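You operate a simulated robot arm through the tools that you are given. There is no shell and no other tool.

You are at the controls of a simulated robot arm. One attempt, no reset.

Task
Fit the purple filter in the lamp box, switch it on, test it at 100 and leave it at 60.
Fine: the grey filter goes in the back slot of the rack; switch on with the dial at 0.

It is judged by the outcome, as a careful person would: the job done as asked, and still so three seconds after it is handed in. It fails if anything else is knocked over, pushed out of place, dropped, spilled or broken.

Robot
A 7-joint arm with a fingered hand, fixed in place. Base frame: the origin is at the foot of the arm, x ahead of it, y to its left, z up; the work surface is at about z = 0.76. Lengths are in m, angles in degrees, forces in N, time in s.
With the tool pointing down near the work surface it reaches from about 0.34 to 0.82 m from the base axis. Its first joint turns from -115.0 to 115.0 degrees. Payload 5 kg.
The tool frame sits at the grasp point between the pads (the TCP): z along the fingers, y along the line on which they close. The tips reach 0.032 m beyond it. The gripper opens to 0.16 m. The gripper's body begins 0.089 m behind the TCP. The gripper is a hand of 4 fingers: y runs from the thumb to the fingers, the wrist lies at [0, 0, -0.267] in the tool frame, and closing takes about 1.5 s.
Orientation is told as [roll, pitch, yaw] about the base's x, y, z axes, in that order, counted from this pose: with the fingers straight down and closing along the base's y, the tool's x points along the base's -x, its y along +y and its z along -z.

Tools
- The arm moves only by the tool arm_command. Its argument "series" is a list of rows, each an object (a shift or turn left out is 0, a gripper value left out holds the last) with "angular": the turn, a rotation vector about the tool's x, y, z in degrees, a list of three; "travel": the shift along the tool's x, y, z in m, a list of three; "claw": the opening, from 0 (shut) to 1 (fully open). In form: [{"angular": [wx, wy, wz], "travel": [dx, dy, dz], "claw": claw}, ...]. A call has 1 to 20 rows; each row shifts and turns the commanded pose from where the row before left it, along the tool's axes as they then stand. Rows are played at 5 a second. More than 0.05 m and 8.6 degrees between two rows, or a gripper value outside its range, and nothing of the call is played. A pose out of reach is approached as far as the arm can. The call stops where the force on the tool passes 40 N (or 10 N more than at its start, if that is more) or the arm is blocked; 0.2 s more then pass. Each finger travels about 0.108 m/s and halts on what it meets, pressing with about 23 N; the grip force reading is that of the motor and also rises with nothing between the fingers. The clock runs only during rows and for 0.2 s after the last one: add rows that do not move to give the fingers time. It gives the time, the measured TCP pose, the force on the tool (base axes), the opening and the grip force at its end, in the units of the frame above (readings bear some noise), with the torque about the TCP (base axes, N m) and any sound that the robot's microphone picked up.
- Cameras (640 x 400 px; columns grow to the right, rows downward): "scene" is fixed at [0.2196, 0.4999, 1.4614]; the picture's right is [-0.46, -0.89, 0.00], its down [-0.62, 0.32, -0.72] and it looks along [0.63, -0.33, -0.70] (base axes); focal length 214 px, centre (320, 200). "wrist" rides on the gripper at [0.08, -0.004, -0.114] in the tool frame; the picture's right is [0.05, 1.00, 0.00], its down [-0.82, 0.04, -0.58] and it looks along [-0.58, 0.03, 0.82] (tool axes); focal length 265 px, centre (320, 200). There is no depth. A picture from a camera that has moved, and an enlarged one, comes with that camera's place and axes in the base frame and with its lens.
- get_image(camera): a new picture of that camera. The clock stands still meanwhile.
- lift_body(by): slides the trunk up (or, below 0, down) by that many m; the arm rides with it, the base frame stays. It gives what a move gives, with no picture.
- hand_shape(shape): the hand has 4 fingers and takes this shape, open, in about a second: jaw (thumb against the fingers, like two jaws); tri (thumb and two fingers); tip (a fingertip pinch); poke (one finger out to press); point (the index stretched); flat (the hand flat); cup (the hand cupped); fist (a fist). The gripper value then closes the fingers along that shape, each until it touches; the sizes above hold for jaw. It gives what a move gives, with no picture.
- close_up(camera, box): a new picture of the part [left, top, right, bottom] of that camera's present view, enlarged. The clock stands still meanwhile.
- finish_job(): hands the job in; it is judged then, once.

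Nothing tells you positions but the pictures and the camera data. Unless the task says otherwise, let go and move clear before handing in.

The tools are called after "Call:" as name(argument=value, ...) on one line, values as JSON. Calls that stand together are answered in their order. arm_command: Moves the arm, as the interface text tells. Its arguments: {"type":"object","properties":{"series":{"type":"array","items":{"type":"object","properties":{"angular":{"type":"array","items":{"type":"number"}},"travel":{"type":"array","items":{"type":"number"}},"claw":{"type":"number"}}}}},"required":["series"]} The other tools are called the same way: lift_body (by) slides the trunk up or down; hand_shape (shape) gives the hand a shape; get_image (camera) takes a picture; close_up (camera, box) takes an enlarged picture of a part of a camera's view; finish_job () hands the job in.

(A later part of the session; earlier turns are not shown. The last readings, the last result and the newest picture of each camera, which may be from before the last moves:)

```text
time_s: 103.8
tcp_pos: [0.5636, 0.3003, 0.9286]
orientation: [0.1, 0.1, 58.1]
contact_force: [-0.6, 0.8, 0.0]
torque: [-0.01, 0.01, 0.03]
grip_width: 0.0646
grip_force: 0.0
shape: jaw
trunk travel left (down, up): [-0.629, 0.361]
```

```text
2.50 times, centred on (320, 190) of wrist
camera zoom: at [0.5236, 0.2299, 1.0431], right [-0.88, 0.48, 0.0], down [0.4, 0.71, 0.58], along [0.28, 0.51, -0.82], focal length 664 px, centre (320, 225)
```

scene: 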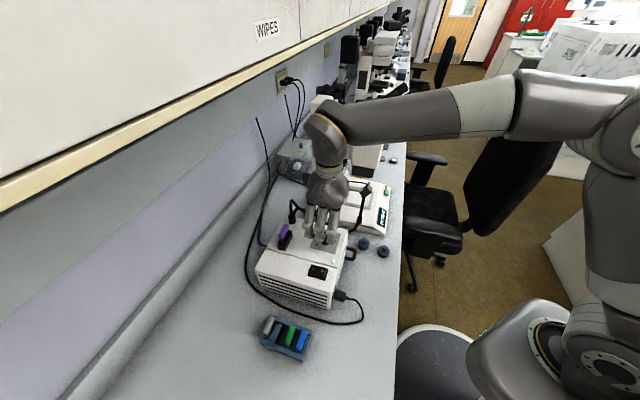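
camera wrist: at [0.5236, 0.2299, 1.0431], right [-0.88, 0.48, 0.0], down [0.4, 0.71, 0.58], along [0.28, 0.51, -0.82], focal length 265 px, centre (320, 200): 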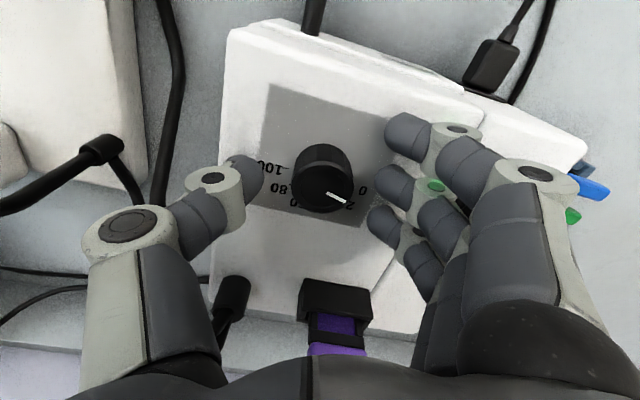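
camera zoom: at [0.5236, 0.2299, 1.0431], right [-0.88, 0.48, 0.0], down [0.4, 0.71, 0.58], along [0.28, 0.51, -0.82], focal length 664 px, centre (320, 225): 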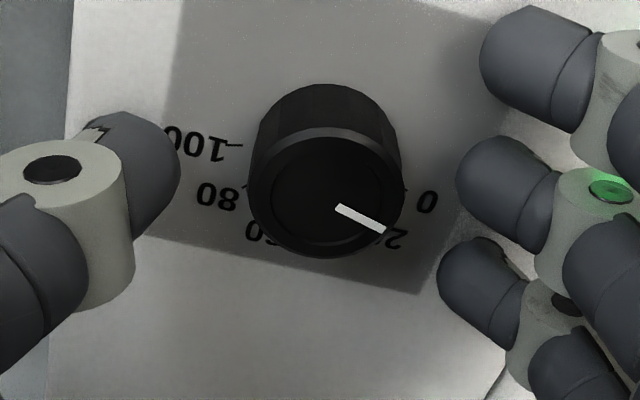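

Good position; a 1.5 mm sideways tweak, then close on the knob.

Call:
arm_command(series=[{"travel": [-0.0003, 0.0015, 0.002]}, {}, {"claw": 0.15}, {}, {}, {}, {}])

Call:
close_up(camera="wrist", box=[220, 110, 420, 270])

```text
time_s: 105.3
tcp_pos: [0.5651, 0.299, 0.9279]
orientation: [-0.1, -0.1, 58.0]
contact_force: [24.7, -11.4, 23.2]
torque: [-0.61, -1.09, 0.01]
grip_width: 0.0263
grip_force: 23.5
shape: jaw
trunk travel left (down, up): [-0.629, 0.361]
```

```text
2.50 times, centred on (320, 190) of wrist
camera zoom: at [0.5247, 0.229, 1.0422], right [-0.88, 0.48, 0.0], down [0.39, 0.71, 0.58], along [0.28, 0.51, -0.81], focal length 664 px, centre (320, 225)
```

zoom: 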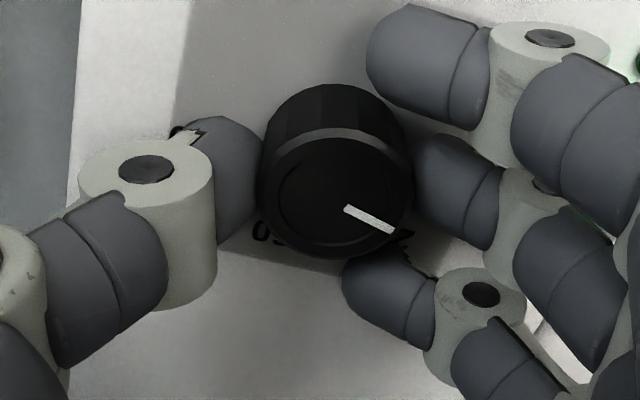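

There's an unbalanced side load (thumb pushing). I'll hold a moment to see whether it settles after re-basing.

Call:
arm_command(series=[{"travel": [0, -0.002, -0.001]}, {}, {}])

Call:
close_up(camera="wrist", box=[220, 110, 420, 270])

```text
time_s: 106.2
tcp_pos: [0.5658, 0.2996, 0.9275]
orientation: [0.1, -0.2, 58.2]
contact_force: [24.8, -3.8, 21.5]
torque: [-0.37, -1.07, 0.13]
grip_width: 0.026
grip_force: 22.7
shape: jaw
trunk travel left (down, up): [-0.629, 0.361]
```

```text
2.50 times, centred on (320, 190) of wrist
camera zoom: at [0.5252, 0.2286, 1.0423], right [-0.88, 0.48, 0.0], down [0.39, 0.71, 0.58], along [0.28, 0.51, -0.81], focal length 664 px, centre (320, 225)
```

zoom: 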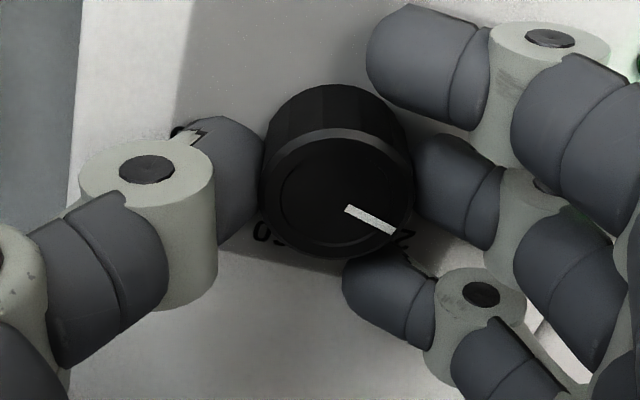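

I don't like this loading; I'll let go, rise clear, and try the three-finger "tri" shape, which should suit a round knob better.

Call:
arm_command(series=[{"claw": 0.4}, {}, {}, {}, {"travel": [0, 0, -0.03]}, {"travel": [0, 0, -0.04]}, {}])

Call:
hand_shape(shape="tri")

Call:
arm_command(series=[{"claw": 0.25}, {}, {}, {}, {}, {}, {}])

Call:
get_image(camera="wrist")

Call:
close_up(camera="wrist", box=[220, 70, 420, 230])

```text
time_s: 107.8
tcp_pos: [0.5671, 0.3011, 0.9964]
orientation: [0.0, 0.0, 58.3]
contact_force: [0.0, -0.1, 0.6]
torque: [-0.02, 0.02, 0.0]
grip_width: 0.064
grip_force: 0.1
shape: jaw
trunk travel left (down, up): [-0.629, 0.361]
```

```text
time_s: 108.7
tcp_pos: [0.5674, 0.3001, 0.9948]
orientation: [0.1, 0.0, 58.2]
contact_force: [0.2, 0.3, 0.5]
torque: [0.03, 0.02, 0.02]
grip_width: 0.1598
grip_force: 0.2
shape: tri
trunk travel left (down, up): [-0.629, 0.361]
```

```text
time_s: 110.2
tcp_pos: [0.5671, 0.3006, 0.9961]
orientation: [0.1, 0.0, 58.2]
contact_force: [0.3, -0.1, -0.1]
torque: [0.01, 0.01, 0.0]
grip_width: 0.0405
grip_force: 0.1
shape: tri
trunk travel left (down, up): [-0.629, 0.361]
```

```text
taken
camera wrist: at [0.5273, 0.2305, 1.1096], right [-0.88, 0.48, 0.0], down [0.4, 0.71, 0.58], along [0.28, 0.51, -0.82], focal length 265 px, centre (320, 200)
```

wrist: 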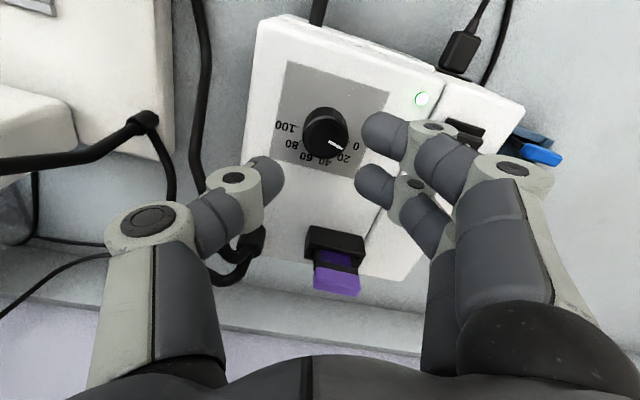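

```text
2.50 times, centred on (320, 150) of wrist
camera zoom: at [0.5273, 0.2305, 1.1096], right [-0.88, 0.48, 0.0], down [0.4, 0.71, 0.58], along [0.28, 0.51, -0.82], focal length 664 px, centre (320, 325)
```

zoom: 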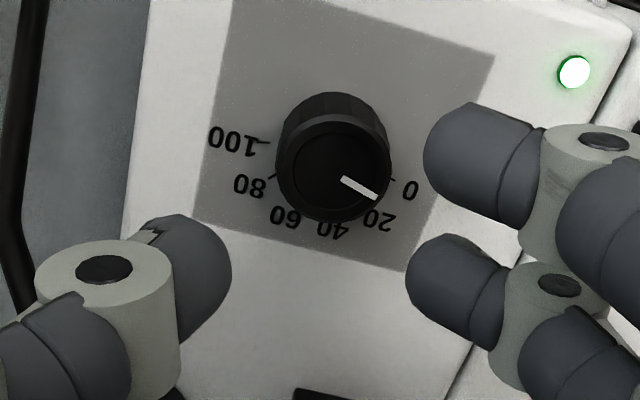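

The "tip" pinch was balanced on the filters, so I'd rather use it here with the spare fingers pointing to the robot side, clear of the switch, holder and plug. That needs a yaw of roughly 95–165°, so I'll test whether the wrist can turn that far at a safe height.

Call:
hand_shape(shape="tip")

Call:
arm_command(series=[{"travel": [0, 0, -0.03], "claw": 0.42}, {"angular": [0, 0, -8]}, {"angular": [0, 0, -8]}, {"angular": [0, 0, -8]}, {"angular": [0, 0, -8]}, {"angular": [0, 0, -8]}, {}, {}])

Call:
get_image(camera="scene")

```text
time_s: 111.2
tcp_pos: [0.5656, 0.3007, 0.9951]
orientation: [0.1, 0.0, 58.2]
contact_force: [-0.4, -0.3, 0.1]
torque: [0.0, -0.01, -0.02]
grip_width: 0.16
grip_force: 0.0
shape: tip
trunk travel left (down, up): [-0.629, 0.361]
```

```text
time_s: 113.0
tcp_pos: [0.5646, 0.3009, 1.0273]
orientation: [0.0, 0.0, 98.1]
contact_force: [-0.8, 0.3, -0.2]
torque: [-0.01, 0.06, 0.01]
grip_width: 0.0681
grip_force: 0.0
shape: tip
trunk travel left (down, up): [-0.629, 0.361]
```

```text
taken
```

scene: 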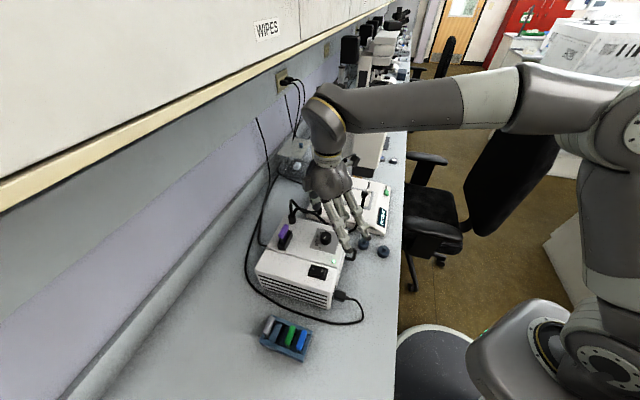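

98° works. Continuing to test further.

Call:
arm_command(series=[{"angular": [0, 0, -8]}, {"angular": [0, 0, -8]}, {"angular": [0, 0, -8]}, {"angular": [0, 0, -8]}, {"angular": [0, 0, -8]}, {}])

Call:
get_image(camera="scene")

Call:
get_image(camera="wrist")

```text
time_s: 114.3
tcp_pos: [0.5648, 0.3002, 1.0268]
orientation: [0.1, -0.2, 110.0]
contact_force: [-0.7, 0.1, 0.5]
torque: [0.01, -0.01, 0.03]
grip_width: 0.0676
grip_force: 0.0
shape: tip
out of reach, approached as far as the arm can: row 2, 3, 4, 5
trunk travel left (down, up): [-0.629, 0.361]
```

```text
taken
```

scene: 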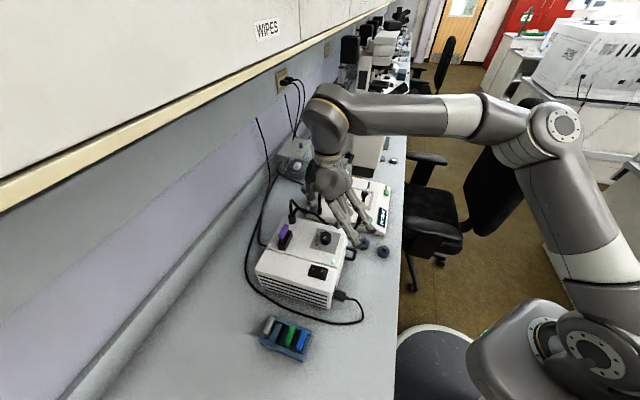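

```text
taken
camera wrist: at [0.595, 0.227, 1.1418], right [-0.92, -0.39, 0.0], down [-0.32, 0.75, 0.58], along [-0.23, 0.53, -0.82], focal length 265 px, centre (320, 200)
```

wrist: 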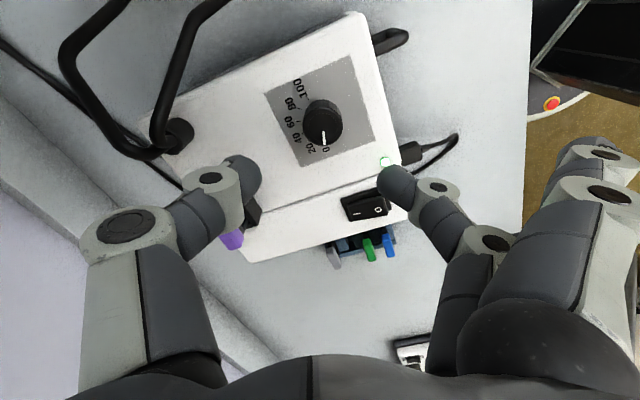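

The wrist limit is near 110° that way. The opposite side (about −117° to −189°) would also keep the spare fingers clear, so I'll rotate back the other way at this height and see.

Call:
arm_command(series=[{"angular": [0, 0, 8]}, {"angular": [0, 0, 8]}, {"angular": [0, 0, 8]}, {"angular": [0, 0, 8]}, {"angular": [0, 0, 8]}, {"angular": [0, 0, 8]}, {"angular": [0, 0, 8]}, {"angular": [0, 0, 8]}, {"angular": [0, 0, 8]}, {"angular": [0, 0, 8]}, {"angular": [0, 0, 8]}, {"angular": [0, 0, 8]}, {"angular": [0, 0, 8]}, {}])

Call:
get_image(camera="scene")

```text
time_s: 117.3
tcp_pos: [0.5642, 0.2992, 1.0275]
orientation: [0.0, 0.0, 6.1]
contact_force: [0.4, -0.6, 0.1]
torque: [-0.04, -0.04, 0.0]
grip_width: 0.0673
grip_force: 0.1
shape: tip
trunk travel left (down, up): [-0.629, 0.361]
```

```text
taken
```

scene: 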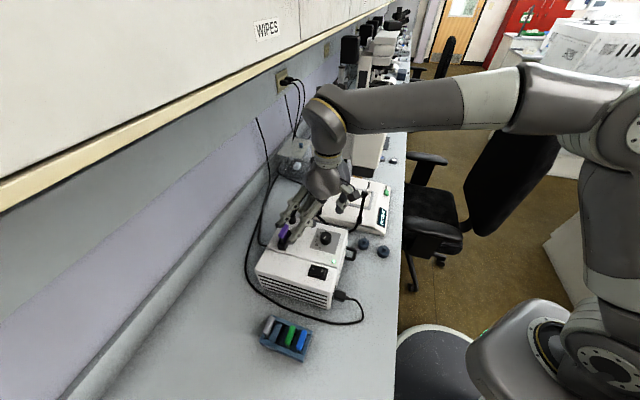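

Call:
arm_command(series=[{"angular": [0, 0, 8]}, {"angular": [0, 0, 8]}, {"angular": [0, 0, 8]}, {"angular": [0, 0, 8]}, {"angular": [0, 0, 8]}, {"angular": [0, 0, 8]}, {"angular": [0, 0, 8]}, {"angular": [0, 0, 8]}, {}])

Call:
get_image(camera="scene")

```text
time_s: 119.3
tcp_pos: [0.5638, 0.3007, 1.0292]
orientation: [0.1, 0.1, -58.0]
contact_force: [0.1, -1.0, -0.3]
torque: [0.01, -0.01, 0.01]
grip_width: 0.0675
grip_force: 0.0
shape: tip
trunk travel left (down, up): [-0.629, 0.361]
```

```text
taken
```

scene: 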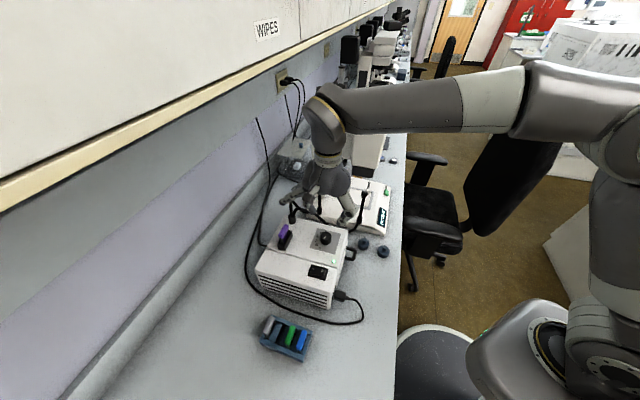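

Call:
arm_command(series=[{"angular": [0, 0, 8]}, {"angular": [0, 0, 8]}, {"angular": [0, 0, 8]}, {"angular": [0, 0, 8]}, {"angular": [0, 0, 8]}, {"angular": [0, 0, 8]}, {"angular": [0, 0, 8]}, {"angular": [0, 0, 4]}, {}])

Call:
get_image(camera="scene")

Call:
get_image(camera="wrist")

```text
time_s: 121.3
tcp_pos: [0.5639, 0.3009, 1.0285]
orientation: [-0.1, 0.2, -118.0]
contact_force: [0.3, 0.0, -0.3]
torque: [0.0, 0.01, -0.01]
grip_width: 0.0675
grip_force: 0.0
shape: tip
trunk travel left (down, up): [-0.629, 0.361]
```

```text
taken
```

scene: 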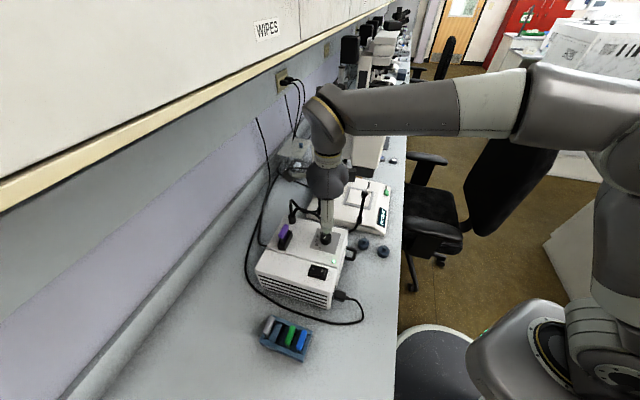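

```text
taken
camera wrist: at [0.5969, 0.3739, 1.1415], right [0.91, -0.42, 0.0], down [-0.35, -0.74, 0.58], along [-0.24, -0.52, -0.82], focal length 265 px, centre (320, 200)
```

wrist: 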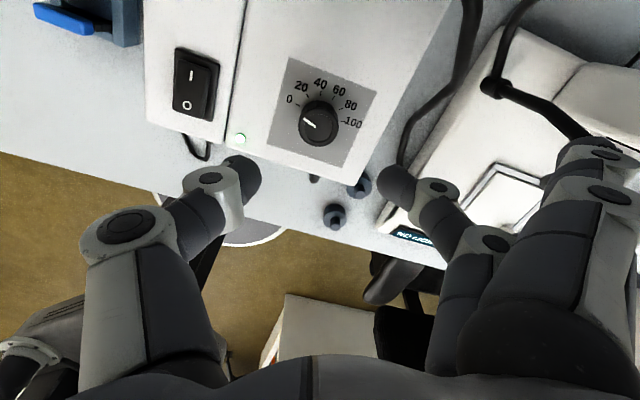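

Yaw −118° works and gives a lovely readable view of the dial (pointer at 0, LED green). Checking the far end of the turn range too.

Call:
arm_command(series=[{"angular": [0, 0, 8]}, {"angular": [0, 0, 8]}, {"angular": [0, 0, 8]}, {"angular": [0, 0, 8]}, {"angular": [0, 0, 8]}, {"angular": [0, 0, 8]}, {"angular": [0, 0, 8]}, {"angular": [0, 0, 8]}, {"angular": [0, 0, 8]}, {}])

Call:
get_image(camera="scene")

Call:
close_up(camera="wrist", box=[220, 60, 420, 220])

```text
time_s: 123.5
tcp_pos: [0.5628, 0.301, 1.0285]
orientation: [-0.1, -0.1, 170.1]
contact_force: [-0.7, 0.0, 0.2]
torque: [-0.02, 0.0, 0.02]
grip_width: 0.0676
grip_force: 0.0
shape: tip
trunk travel left (down, up): [-0.629, 0.361]
```

```text
taken
```

scene: 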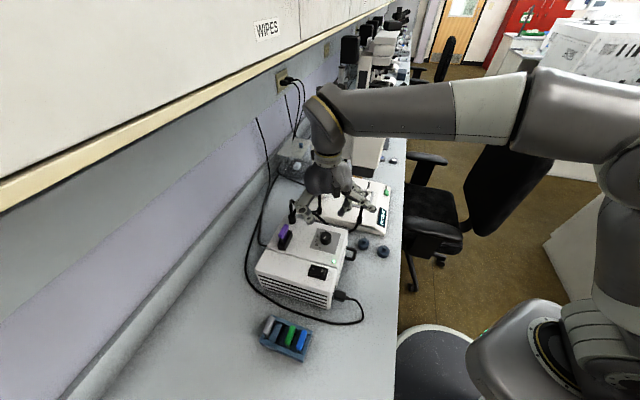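

```text
2.50 times, centred on (320, 140) of wrist
camera zoom: at [0.6428, 0.2907, 1.1421], right [-0.12, -0.99, 0.0], down [-0.81, 0.1, 0.58], along [-0.57, 0.07, -0.82], focal length 664 px, centre (320, 350)
```

zoom: 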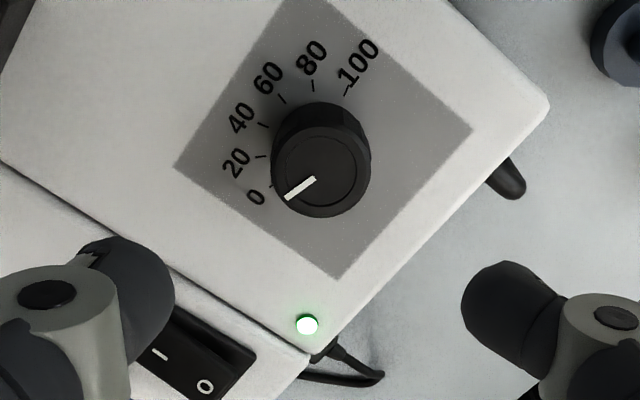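

The whole −118° → −190° range is reachable, so two 72° turns will do 0→100. Returning to −118° and centring on the knob.

Call:
arm_command(series=[{"angular": [0, 0, -8]}, {"angular": [0, 0, -8]}, {"angular": [0, 0, -8]}, {"angular": [0, 0, -8]}, {"angular": [0, 0, -8]}, {"angular": [0, 0, -8]}, {"angular": [0, 0, -8]}, {"angular": [0, 0, -8]}, {"angular": [0, 0, -8]}, {}, {"travel": [0, 0, 0.02]}, {"travel": [0, 0, 0.02]}, {}, {}])

Call:
close_up(camera="wrist", box=[220, 70, 420, 230])

```text
time_s: 126.5
tcp_pos: [0.5642, 0.3011, 0.9868]
orientation: [-0.1, 0.1, -118.0]
contact_force: [0.1, -0.6, 0.4]
torque: [-0.03, -0.01, 0.0]
grip_width: 0.0671
grip_force: 0.0
shape: tip
trunk travel left (down, up): [-0.629, 0.361]
```

```text
2.50 times, centred on (320, 150) of wrist
camera zoom: at [0.5973, 0.3734, 1.1005], right [0.91, -0.42, 0.0], down [-0.34, -0.74, 0.58], along [-0.24, -0.52, -0.82], focal length 664 px, centre (320, 325)
```

zoom: 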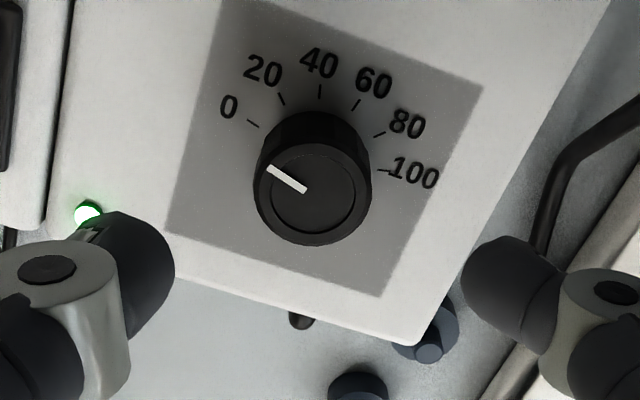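

Very clear view: pointer exactly on 0. The knob centre is 2–3 mm off the tool axis; I'll correct that and lower onto it.

Call:
arm_command(series=[{"travel": [-0.0025, -0.002, 0], "claw": 0.36}, {}, {"travel": [0, 0, 0.02]}, {"travel": [0, 0, 0.02]}, {"travel": [0, 0, 0.016]}, {}, {}])

Call:
get_image(camera="wrist")

Call:
close_up(camera="wrist", box=[220, 110, 420, 270])

```text
time_s: 128.2
tcp_pos: [0.5609, 0.3004, 0.9298]
orientation: [-0.2, 0.1, -117.8]
contact_force: [0.6, 0.4, 0.4]
torque: [0.0, 0.02, -0.01]
grip_width: 0.0583
grip_force: 0.1
shape: tip
trunk travel left (down, up): [-0.629, 0.361]
```

```text
taken
camera wrist: at [0.5939, 0.3737, 1.0445], right [0.91, -0.42, 0.0], down [-0.34, -0.74, 0.58], along [-0.24, -0.52, -0.82], focal length 265 px, centre (320, 200)
```

wrist: 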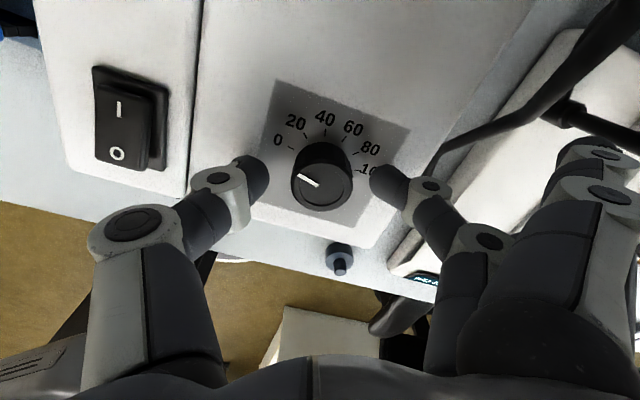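

```text
2.50 times, centred on (320, 190) of wrist
camera zoom: at [0.5939, 0.3737, 1.0445], right [0.91, -0.42, 0.0], down [-0.34, -0.74, 0.58], along [-0.24, -0.52, -0.82], focal length 664 px, centre (320, 225)
```

zoom: 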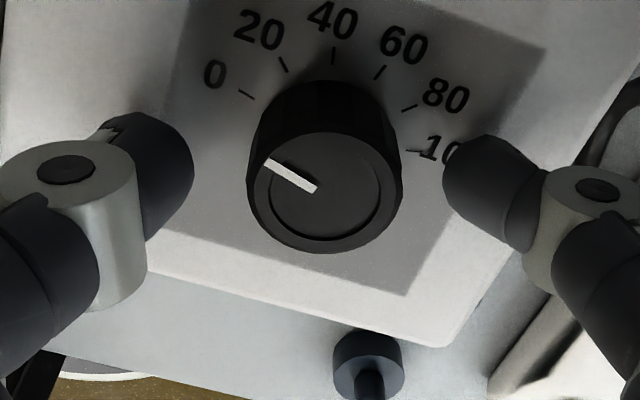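

Centred. Closing the pinch on the knob.

Call:
arm_command(series=[{"travel": [0, 0.001, 0.001], "claw": 0.17}, {}, {}, {}, {}])

Call:
close_up(camera="wrist", box=[220, 110, 420, 270])

```text
time_s: 129.3
tcp_pos: [0.5618, 0.2994, 0.9306]
orientation: [-0.2, 0.1, -117.9]
contact_force: [-1.1, -0.1, -1.8]
torque: [-0.03, 0.05, 0.0]
grip_width: 0.0296
grip_force: 23.3
shape: tip
trunk travel left (down, up): [-0.629, 0.361]
```

```text
2.50 times, centred on (320, 190) of wrist
camera zoom: at [0.595, 0.3731, 1.0441], right [0.91, -0.42, 0.0], down [-0.34, -0.74, 0.58], along [-0.24, -0.52, -0.82], focal length 664 px, centre (320, 225)
```

zoom: 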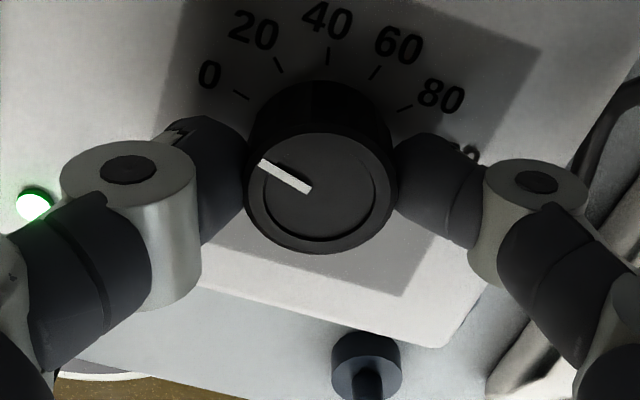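

A balanced grip this time (no side force). Turning clockwise 24° first to see that the knob follows.

Call:
arm_command(series=[{"angular": [0, 0, 6]}, {"angular": [0, 0, 6]}, {"angular": [0, 0, 6]}, {"angular": [0, 0, 6]}, {}])

Call:
close_up(camera="wrist", box=[220, 110, 420, 270])

```text
time_s: 130.6
tcp_pos: [0.5621, 0.2994, 0.93]
orientation: [0.0, -0.1, -142.0]
contact_force: [0.9, 3.9, -4.5]
torque: [0.1, -0.01, 0.0]
grip_width: 0.0294
grip_force: 23.1
shape: tip
trunk travel left (down, up): [-0.629, 0.361]
```

```text
2.50 times, centred on (320, 190) of wrist
camera zoom: at [0.6215, 0.3528, 1.0442], right [0.66, -0.75, 0.0], down [-0.62, -0.54, 0.58], along [-0.44, -0.38, -0.82], focal length 664 px, centre (320, 225)
```

zoom: 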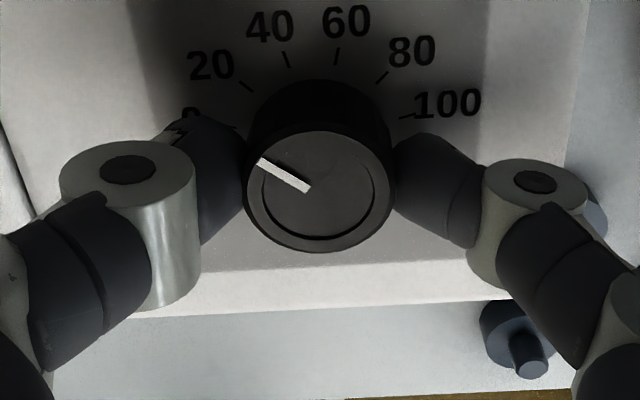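

The knob follows the hand. Continuing another 48°.

Call:
arm_command(series=[{"angular": [0, 0, 6]}, {"angular": [0, 0, 6]}, {"angular": [0, 0, 6]}, {"angular": [0, 0, 6]}, {"angular": [0, 0, 6]}, {"angular": [0, 0, 6]}, {"angular": [0, 0, 6]}, {"angular": [0, 0, 6]}, {}])

Call:
close_up(camera="wrist", box=[220, 110, 420, 270])

```text
time_s: 132.6
tcp_pos: [0.5627, 0.2995, 0.9305]
orientation: [0.0, -0.1, 170.0]
contact_force: [-6.5, 6.6, -8.2]
torque: [0.12, 0.11, -0.01]
grip_width: 0.0293
grip_force: 22.8
shape: tip
trunk travel left (down, up): [-0.629, 0.361]
```

```text
2.50 times, centred on (320, 190) of wrist
camera zoom: at [0.6407, 0.2904, 1.0444], right [-0.12, -0.99, 0.0], down [-0.81, 0.1, 0.58], along [-0.57, 0.07, -0.82], focal length 664 px, centre (320, 225)
```

zoom: 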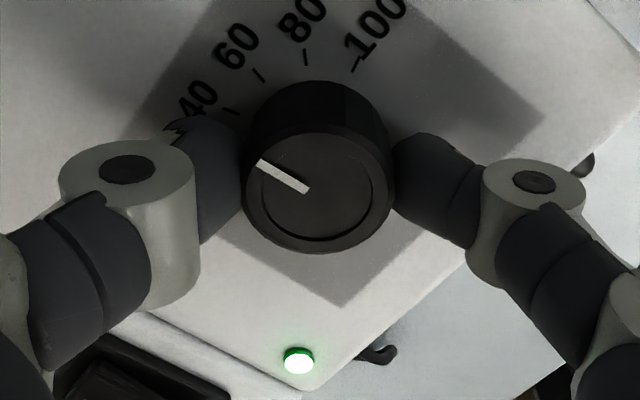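

At about 50 now. I'll release, turn the hand back 72° around the knob, and regrip for the second half.

Call:
arm_command(series=[{"claw": 0.36}, {}, {}, {}])

Call:
arm_command(series=[{"angular": [0, 0, -8]}, {"angular": [0, 0, -8]}, {"angular": [0, 0, -8]}, {"angular": [0, 0, -8]}, {"angular": [0, 0, -8]}, {"angular": [0, 0, -8]}, {"angular": [0, 0, -8]}, {"angular": [0, 0, -8]}, {"angular": [0, 0, -8]}, {}, {}])

Call:
close_up(camera="wrist", box=[220, 110, 420, 270])

```text
time_s: 133.6
tcp_pos: [0.5616, 0.2991, 0.932]
orientation: [-0.1, 0.0, 170.2]
contact_force: [0.3, 0.6, 0.5]
torque: [-0.02, 0.03, -0.03]
grip_width: 0.0568
grip_force: 0.0
shape: tip
trunk travel left (down, up): [-0.629, 0.361]
```

```text
time_s: 135.9
tcp_pos: [0.5601, 0.3006, 0.9316]
orientation: [-0.2, 0.1, -118.0]
contact_force: [0.1, 0.5, -0.5]
torque: [0.0, 0.0, 0.0]
grip_width: 0.057
grip_force: 0.0
shape: tip
trunk travel left (down, up): [-0.629, 0.361]
```

```text
2.50 times, centred on (320, 190) of wrist
camera zoom: at [0.5944, 0.373, 1.045], right [0.91, -0.42, 0.0], down [-0.34, -0.74, 0.58], along [-0.24, -0.52, -0.82], focal length 664 px, centre (320, 225)
```

zoom: 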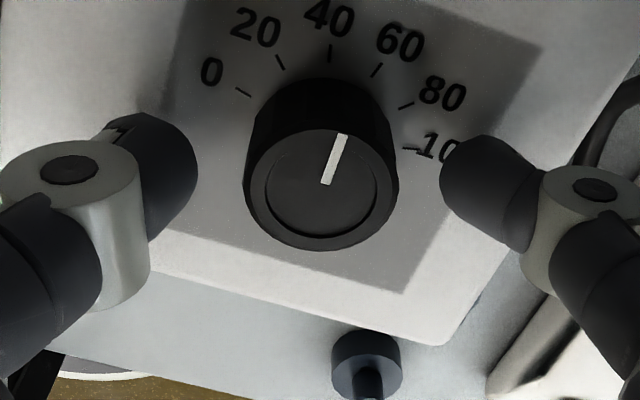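

The pointer is midway between 40 and 60, i.e. 50, as planned. Regripping and turning the second 72°.

Call:
arm_command(series=[{"claw": 0.17}, {}, {}, {}, {}])

Call:
arm_command(series=[{"angular": [0, 0, 6]}, {"angular": [0, 0, 6]}, {"angular": [0, 0, 6]}, {"angular": [0, 0, 6]}, {"angular": [0, 0, 6]}, {"angular": [0, 0, 6]}, {"angular": [0, 0, 6]}, {"angular": [0, 0, 6]}, {"angular": [0, 0, 6]}, {"angular": [0, 0, 6]}, {}])

Call:
close_up(camera="wrist", box=[220, 110, 420, 270])

```text
time_s: 137.2
tcp_pos: [0.5605, 0.2994, 0.9311]
orientation: [-0.1, 0.0, -117.9]
contact_force: [-0.7, 0.2, -2.7]
torque: [-0.05, 0.03, 0.0]
grip_width: 0.0295
grip_force: 22.8
shape: tip
trunk travel left (down, up): [-0.629, 0.361]
```

```text
time_s: 139.6
tcp_pos: [0.5611, 0.2999, 0.9301]
orientation: [-0.1, 0.0, -178.0]
contact_force: [-7.4, 6.5, 2.0]
torque: [0.19, 0.14, 0.01]
grip_width: 0.0293
grip_force: 22.8
shape: tip
trunk travel left (down, up): [-0.629, 0.361]
```

```text
2.50 times, centred on (320, 190) of wrist
camera zoom: at [0.6405, 0.307, 1.0445], right [0.09, -1.0, 0.0], down [-0.81, -0.07, 0.58], along [-0.58, -0.05, -0.82], focal length 664 px, centre (320, 225)
```

zoom: 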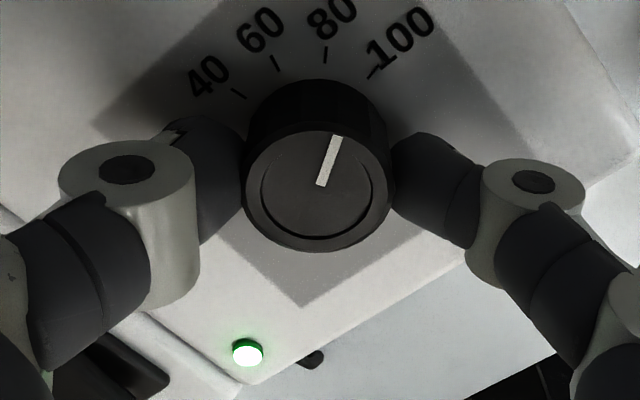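

About 92 now. Turning the remaining 12° to 100.

Call:
arm_command(series=[{"angular": [0, 0, 4]}, {"angular": [0, 0, 4]}, {"angular": [0, 0, 4]}, {}, {}])

Call:
close_up(camera="wrist", box=[220, 110, 420, 270])

```text
time_s: 140.8
tcp_pos: [0.5607, 0.3007, 0.9314]
orientation: [-0.1, -0.1, 170.1]
contact_force: [-10.8, 5.7, -3.6]
torque: [0.11, 0.19, 0.04]
grip_width: 0.0291
grip_force: 22.9
shape: tip
trunk travel left (down, up): [-0.629, 0.361]
```

```text
2.50 times, centred on (320, 190) of wrist
camera zoom: at [0.6404, 0.2905, 1.0446], right [-0.12, -0.99, 0.0], down [-0.81, 0.1, 0.58], along [-0.57, 0.07, -0.82], focal length 664 px, centre (320, 225)
```

zoom: 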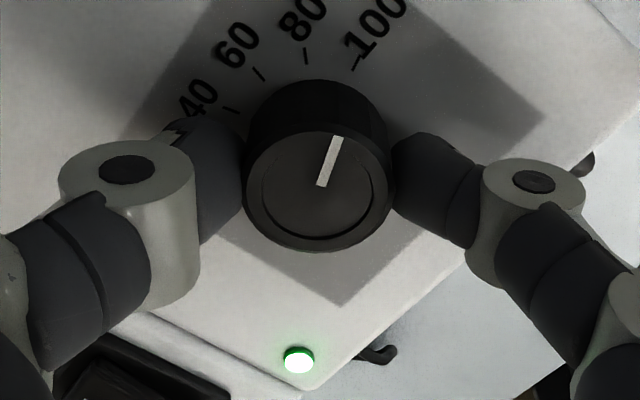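

Measured from the ticks, the full scale is about 152° rather than 144°, so I'm at roughly 95. I'll turn a few degrees more and watch for the end stop.

Call:
arm_command(series=[{"angular": [0, 0, 3]}, {"angular": [0, 0, 3]}, {}, {}])

Call:
close_up(camera="wrist", box=[260, 110, 380, 210])

```text
time_s: 141.8
tcp_pos: [0.5606, 0.3001, 0.9306]
orientation: [-0.1, 0.0, 164.1]
contact_force: [-8.5, 8.4, 1.0]
torque: [0.2, 0.15, 0.01]
grip_width: 0.029
grip_force: 23.3
shape: tip
trunk travel left (down, up): [-0.629, 0.361]
```

```text
4.00 times, centred on (320, 160) of wrist
camera zoom: at [0.6386, 0.2821, 1.0445], right [-0.22, -0.97, 0.0], down [-0.8, 0.18, 0.58], along [-0.56, 0.13, -0.82], focal length 1062 px, centre (320, 360)
```

zoom: 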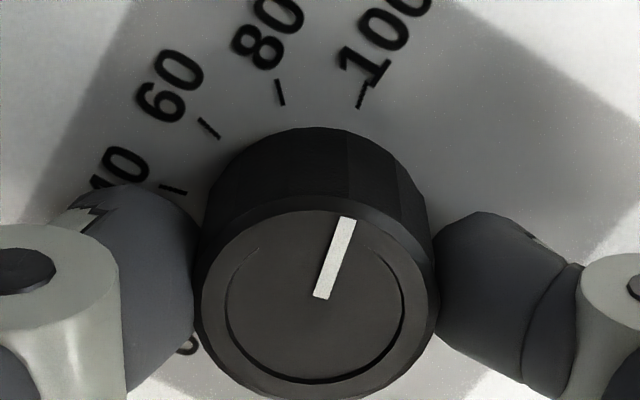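

The pointer now lines up with the 100 mark. I'll nudge 2° more to be sure it really reaches 100 (and feel for a stop).

Call:
arm_command(series=[{"angular": [0, 0, 2]}, {}, {}])

Call:
close_up(camera="wrist", box=[260, 110, 380, 210])

Call:
close_up(camera="scene", box=[240, 190, 380, 300])

```text
time_s: 142.6
tcp_pos: [0.5614, 0.2998, 0.9304]
orientation: [-0.2, -0.1, 162.1]
contact_force: [-9.7, 9.2, 1.0]
torque: [0.18, 0.17, 0.26]
grip_width: 0.029
grip_force: 23.1
shape: tip
trunk travel left (down, up): [-0.629, 0.361]
```

```text
4.00 times, centred on (320, 160) of wrist
camera zoom: at [0.638, 0.2795, 1.0445], right [-0.26, -0.97, 0.0], down [-0.79, 0.21, 0.58], along [-0.56, 0.15, -0.82], focal length 1062 px, centre (320, 360)
```

zoom: 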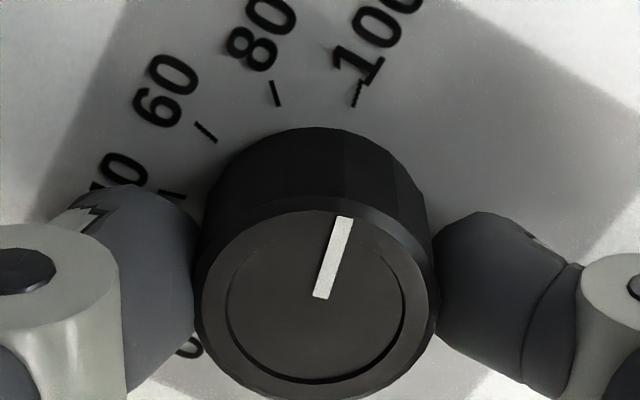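

```text
3.64 times, centred on (310, 245) of scene
camera zoom: at [0.2196, 0.4999, 1.4614], right [-0.46, -0.89, 0.0], down [-0.62, 0.32, -0.72], along [0.63, -0.33, -0.7], focal length 780 px, centre (356, 36)
```

zoom: 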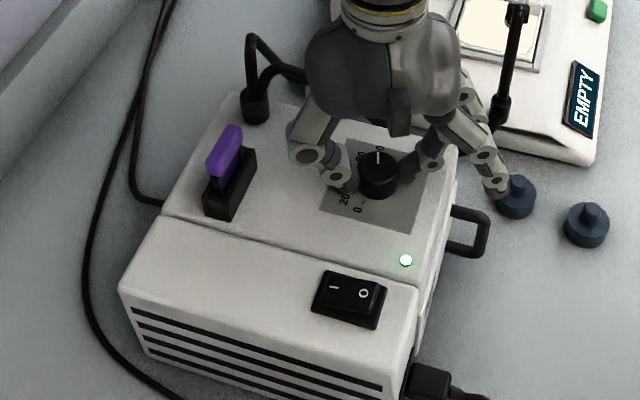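

The torque jumped to 0.26 N·m – that is the end stop, so the dial is at 100, with the lamp on. I notice a display on the microscope; let me read it before continuing.

Call:
close_up(camera="scene", box=[360, 185, 400, 225])

Call:
close_up(camera="scene", box=[270, 215, 320, 255])

Call:
get_image(camera="wrist")

```text
10.00 times, centred on (380, 205) of scene
camera zoom: at [0.2196, 0.4999, 1.4614], right [-0.46, -0.89, 0.0], down [-0.62, 0.32, -0.72], along [0.63, -0.33, -0.7], focal length 2145 px, centre (-280, 150)
```

zoom: 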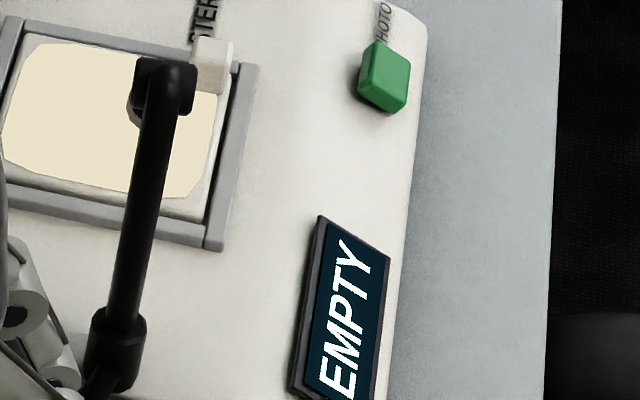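

```text
10.00 times, centred on (295, 235) of scene
camera zoom: at [0.2196, 0.4999, 1.4614], right [-0.46, -0.89, 0.0], down [-0.62, 0.32, -0.72], along [0.63, -0.33, -0.7], focal length 2145 px, centre (570, -150)
```

zoom: 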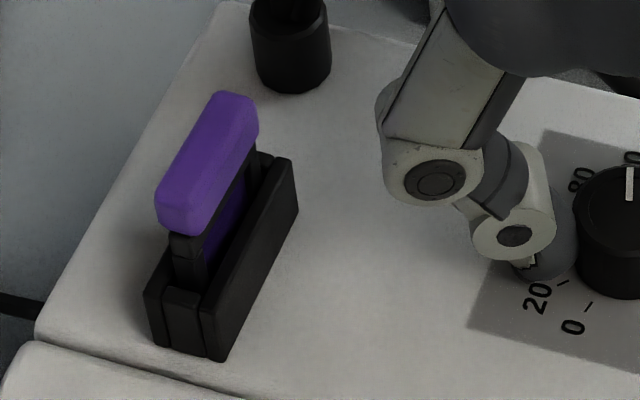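

```text
taken
camera wrist: at [0.638, 0.2795, 1.0445], right [-0.26, -0.97, 0.0], down [-0.79, 0.21, 0.58], along [-0.56, 0.15, -0.82], focal length 265 px, centre (320, 200)
```

wrist: 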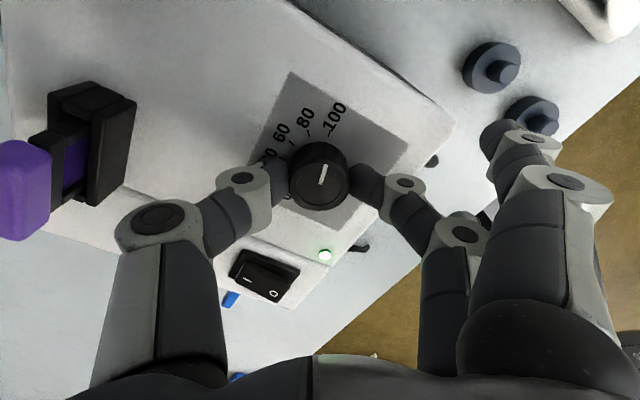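

The display belongs to the microscope (specimen stage), and the purple filter sits exactly as the grey one did. I'll dwell at 100 for a couple of seconds as the test, then turn back about 60° towards 60.

Call:
arm_command(series=[{}, {}, {}, {}, {}, {}, {}, {}, {}, {}])

Call:
arm_command(series=[{"angular": [0, 0, -6]}, {"angular": [0, 0, -6]}, {"angular": [0, 0, -6]}, {"angular": [0, 0, -6]}, {"angular": [0, 0, -6]}, {"angular": [0, 0, -6]}, {"angular": [0, 0, -6]}, {"angular": [0, 0, -6]}, {"angular": [0, 0, -6]}, {"angular": [0, 0, -6]}, {}, {}])

Call:
close_up(camera="wrist", box=[260, 110, 380, 210])

```text
time_s: 144.8
tcp_pos: [0.561, 0.2996, 0.93]
orientation: [-0.1, 0.0, 162.1]
contact_force: [-9.6, 9.0, 0.6]
torque: [0.22, 0.16, 0.3]
grip_width: 0.0292
grip_force: 22.5
shape: tip
trunk travel left (down, up): [-0.629, 0.361]
```

```text
time_s: 147.3
tcp_pos: [0.561, 0.2997, 0.9306]
orientation: [-0.1, 0.1, -137.8]
contact_force: [-3.1, 4.2, 1.3]
torque: [0.13, 0.1, 0.0]
grip_width: 0.029
grip_force: 23.1
shape: tip
trunk travel left (down, up): [-0.629, 0.361]
```

```text
4.00 times, centred on (320, 160) of wrist
camera zoom: at [0.6176, 0.3565, 1.0446], right [0.71, -0.71, 0.0], down [-0.58, -0.58, 0.58], along [-0.41, -0.41, -0.82], focal length 1062 px, centre (320, 360)
```

zoom: 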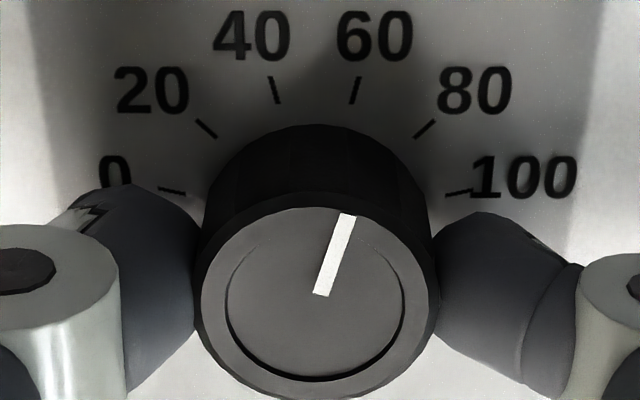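

Close to 60 – I estimate about 62. Turning back 3° more and re-measuring.

Call:
arm_command(series=[{"angular": [0, 0, -3]}, {}, {}])

Call:
close_up(camera="wrist", box=[260, 110, 380, 210])

```text
time_s: 148.2
tcp_pos: [0.562, 0.2991, 0.9306]
orientation: [-0.2, 0.1, -134.9]
contact_force: [0.8, 4.6, 5.2]
torque: [0.13, 0.08, 0.01]
grip_width: 0.0293
grip_force: 22.6
shape: tip
trunk travel left (down, up): [-0.629, 0.361]
```

```text
4.00 times, centred on (320, 160) of wrist
camera zoom: at [0.6144, 0.3593, 1.0444], right [0.74, -0.67, 0.0], down [-0.55, -0.61, 0.58], along [-0.39, -0.43, -0.82], focal length 1062 px, centre (320, 360)
```

zoom: 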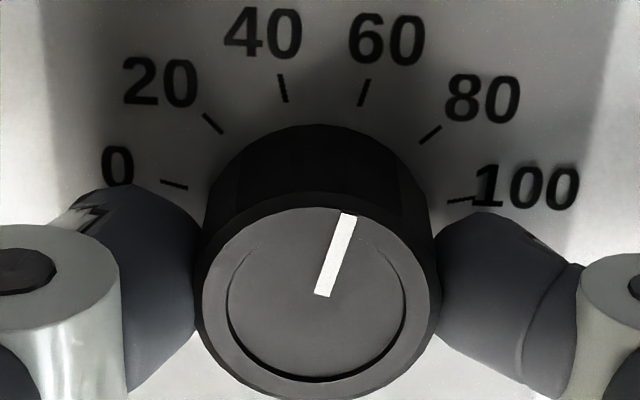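

Pointer and the 60 mark now coincide within about a degree. I'll release the knob, rise straight up and check the reading from above.

Call:
arm_command(series=[{"claw": 0.36}, {}, {}, {}, {"travel": [0, 0, -0.02]}, {"travel": [0, 0, -0.025]}, {"travel": [0, 0, -0.025]}, {}, {}])

Call:
close_up(camera="wrist", box=[250, 70, 390, 180])

Call:
get_image(camera="scene")

```text
time_s: 150.2
tcp_pos: [0.5631, 0.3003, 1.0007]
orientation: [-0.2, 0.1, -134.9]
contact_force: [0.9, -0.6, -0.1]
torque: [0.01, 0.0, -0.02]
grip_width: 0.0573
grip_force: 0.0
shape: tip
trunk travel left (down, up): [-0.629, 0.361]
```

```text
3.64 times, centred on (320, 125) of wrist
camera zoom: at [0.6161, 0.3592, 1.1141], right [0.74, -0.67, 0.0], down [-0.55, -0.61, 0.58], along [-0.39, -0.43, -0.82], focal length 965 px, centre (320, 473)
```

zoom: 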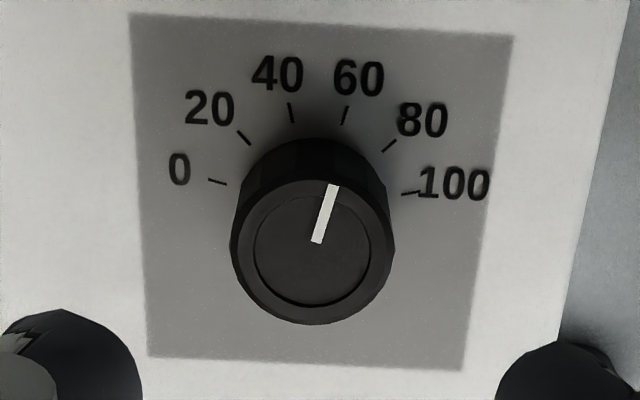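

```text
taken
```

scene: 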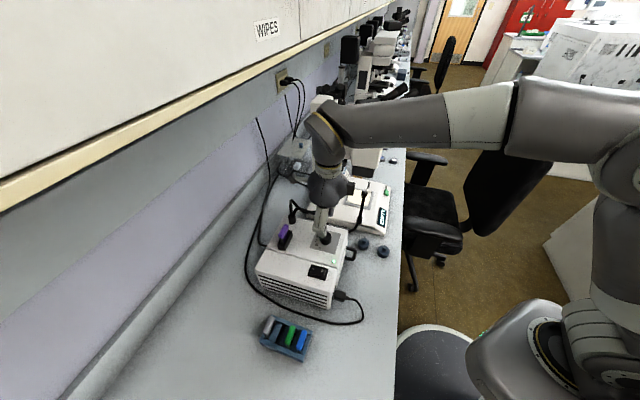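

From above, tick spacing is 30° per 20 units and the pointer reads 60 to within about a unit. One more zoom from both cameras to confirm the reading, LED, switch and filter.

Call:
close_up(camera="wrist", box=[285, 85, 355, 165])

Call:
get_image(camera="wrist")

Call:
close_up(camera="scene", box=[300, 222, 350, 262])

```text
5.00 times, centred on (320, 125) of wrist
camera zoom: at [0.6161, 0.3592, 1.1141], right [0.74, -0.67, 0.0], down [-0.55, -0.61, 0.58], along [-0.39, -0.43, -0.82], focal length 1327 px, centre (320, 575)
```

zoom: 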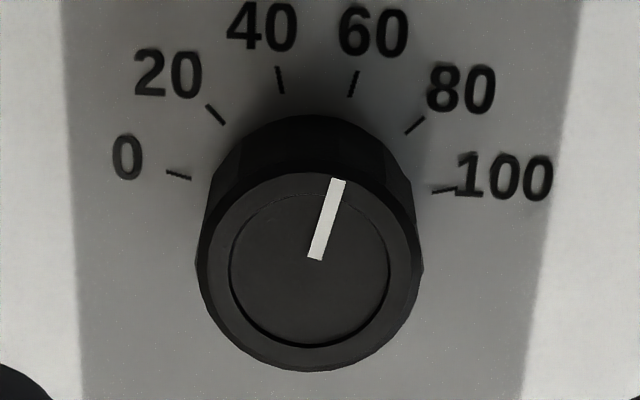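

```text
taken
camera wrist: at [0.6161, 0.3592, 1.1141], right [0.74, -0.67, 0.0], down [-0.55, -0.61, 0.58], along [-0.39, -0.43, -0.82], focal length 265 px, centre (320, 200)
```

wrist: 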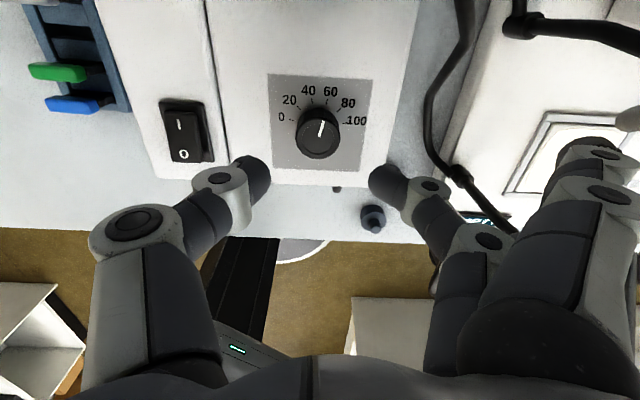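

```text
10.00 times, centred on (325, 242) of scene
camera zoom: at [0.2196, 0.4999, 1.4614], right [-0.46, -0.89, 0.0], down [-0.62, 0.32, -0.72], along [0.63, -0.33, -0.7], focal length 2145 px, centre (270, -220)
```

zoom: 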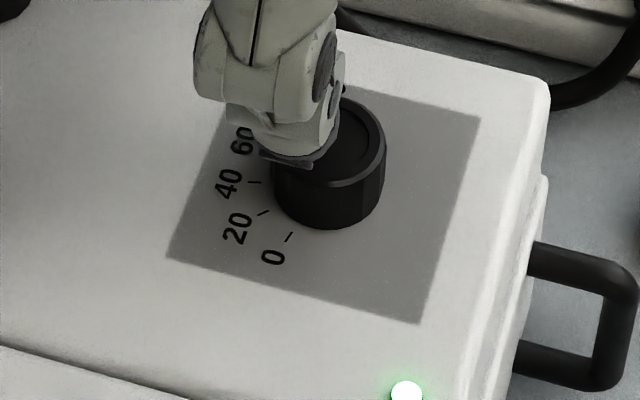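

It reads about 59. I'll regrip gently and nudge it up by roughly 1.5° to sit on 60.

Call:
arm_command(series=[{"travel": [-0.0012, -0.0016, 0]}, {}, {"travel": [0, 0, 0.025]}, {"travel": [0, 0, 0.025]}, {"travel": [0, 0, 0.02]}, {}, {"claw": 0.17}, {}, {}, {}, {}])

Call:
arm_command(series=[{"angular": [0, 0, 1.6]}, {}, {}])

Call:
close_up(camera="wrist", box=[260, 110, 380, 210])

```text
time_s: 152.6
tcp_pos: [0.5593, 0.3004, 0.9284]
orientation: [-0.1, 0.1, -134.9]
contact_force: [-1.0, -1.1, -4.6]
torque: [-0.04, -0.01, -0.05]
grip_width: 0.0312
grip_force: 22.9
shape: tip
trunk travel left (down, up): [-0.629, 0.361]
```

```text
time_s: 153.3
tcp_pos: [0.5603, 0.2999, 0.9289]
orientation: [-0.1, 0.0, -136.5]
contact_force: [-5.3, -4.0, -8.6]
torque: [-0.09, 0.08, 0.05]
grip_width: 0.031
grip_force: 23.4
shape: tip
trunk travel left (down, up): [-0.629, 0.361]
```

```text
4.00 times, centred on (320, 160) of wrist
camera zoom: at [0.6144, 0.3575, 1.0424], right [0.72, -0.69, 0.0], down [-0.56, -0.59, 0.58], along [-0.4, -0.42, -0.82], focal length 1062 px, centre (320, 360)
```

zoom: 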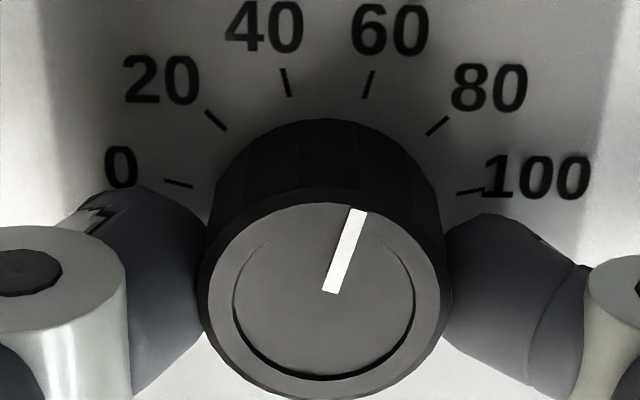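

Call:
arm_command(series=[{"claw": 0.36}, {}, {}, {}, {"travel": [0, 0, -0.02]}, {"travel": [0, 0, -0.025]}, {"travel": [0, 0, -0.025]}, {}, {}])

Call:
close_up(camera="wrist", box=[285, 85, 355, 165])

```text
time_s: 155.3
tcp_pos: [0.5604, 0.2971, 0.9994]
orientation: [-0.1, 0.1, -136.5]
contact_force: [-0.7, 0.9, -0.1]
torque: [0.0, 0.01, 0.0]
grip_width: 0.0572
grip_force: 0.1
shape: tip
trunk travel left (down, up): [-0.629, 0.361]
```

```text
5.00 times, centred on (320, 125) of wrist
camera zoom: at [0.6143, 0.3564, 1.1146], right [0.72, -0.69, 0.0], down [-0.56, -0.59, 0.58], along [-0.4, -0.42, -0.82], focal length 1327 px, centre (320, 575)
```

zoom: 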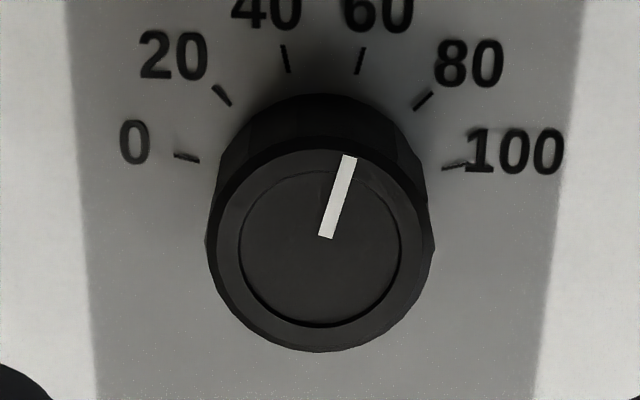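

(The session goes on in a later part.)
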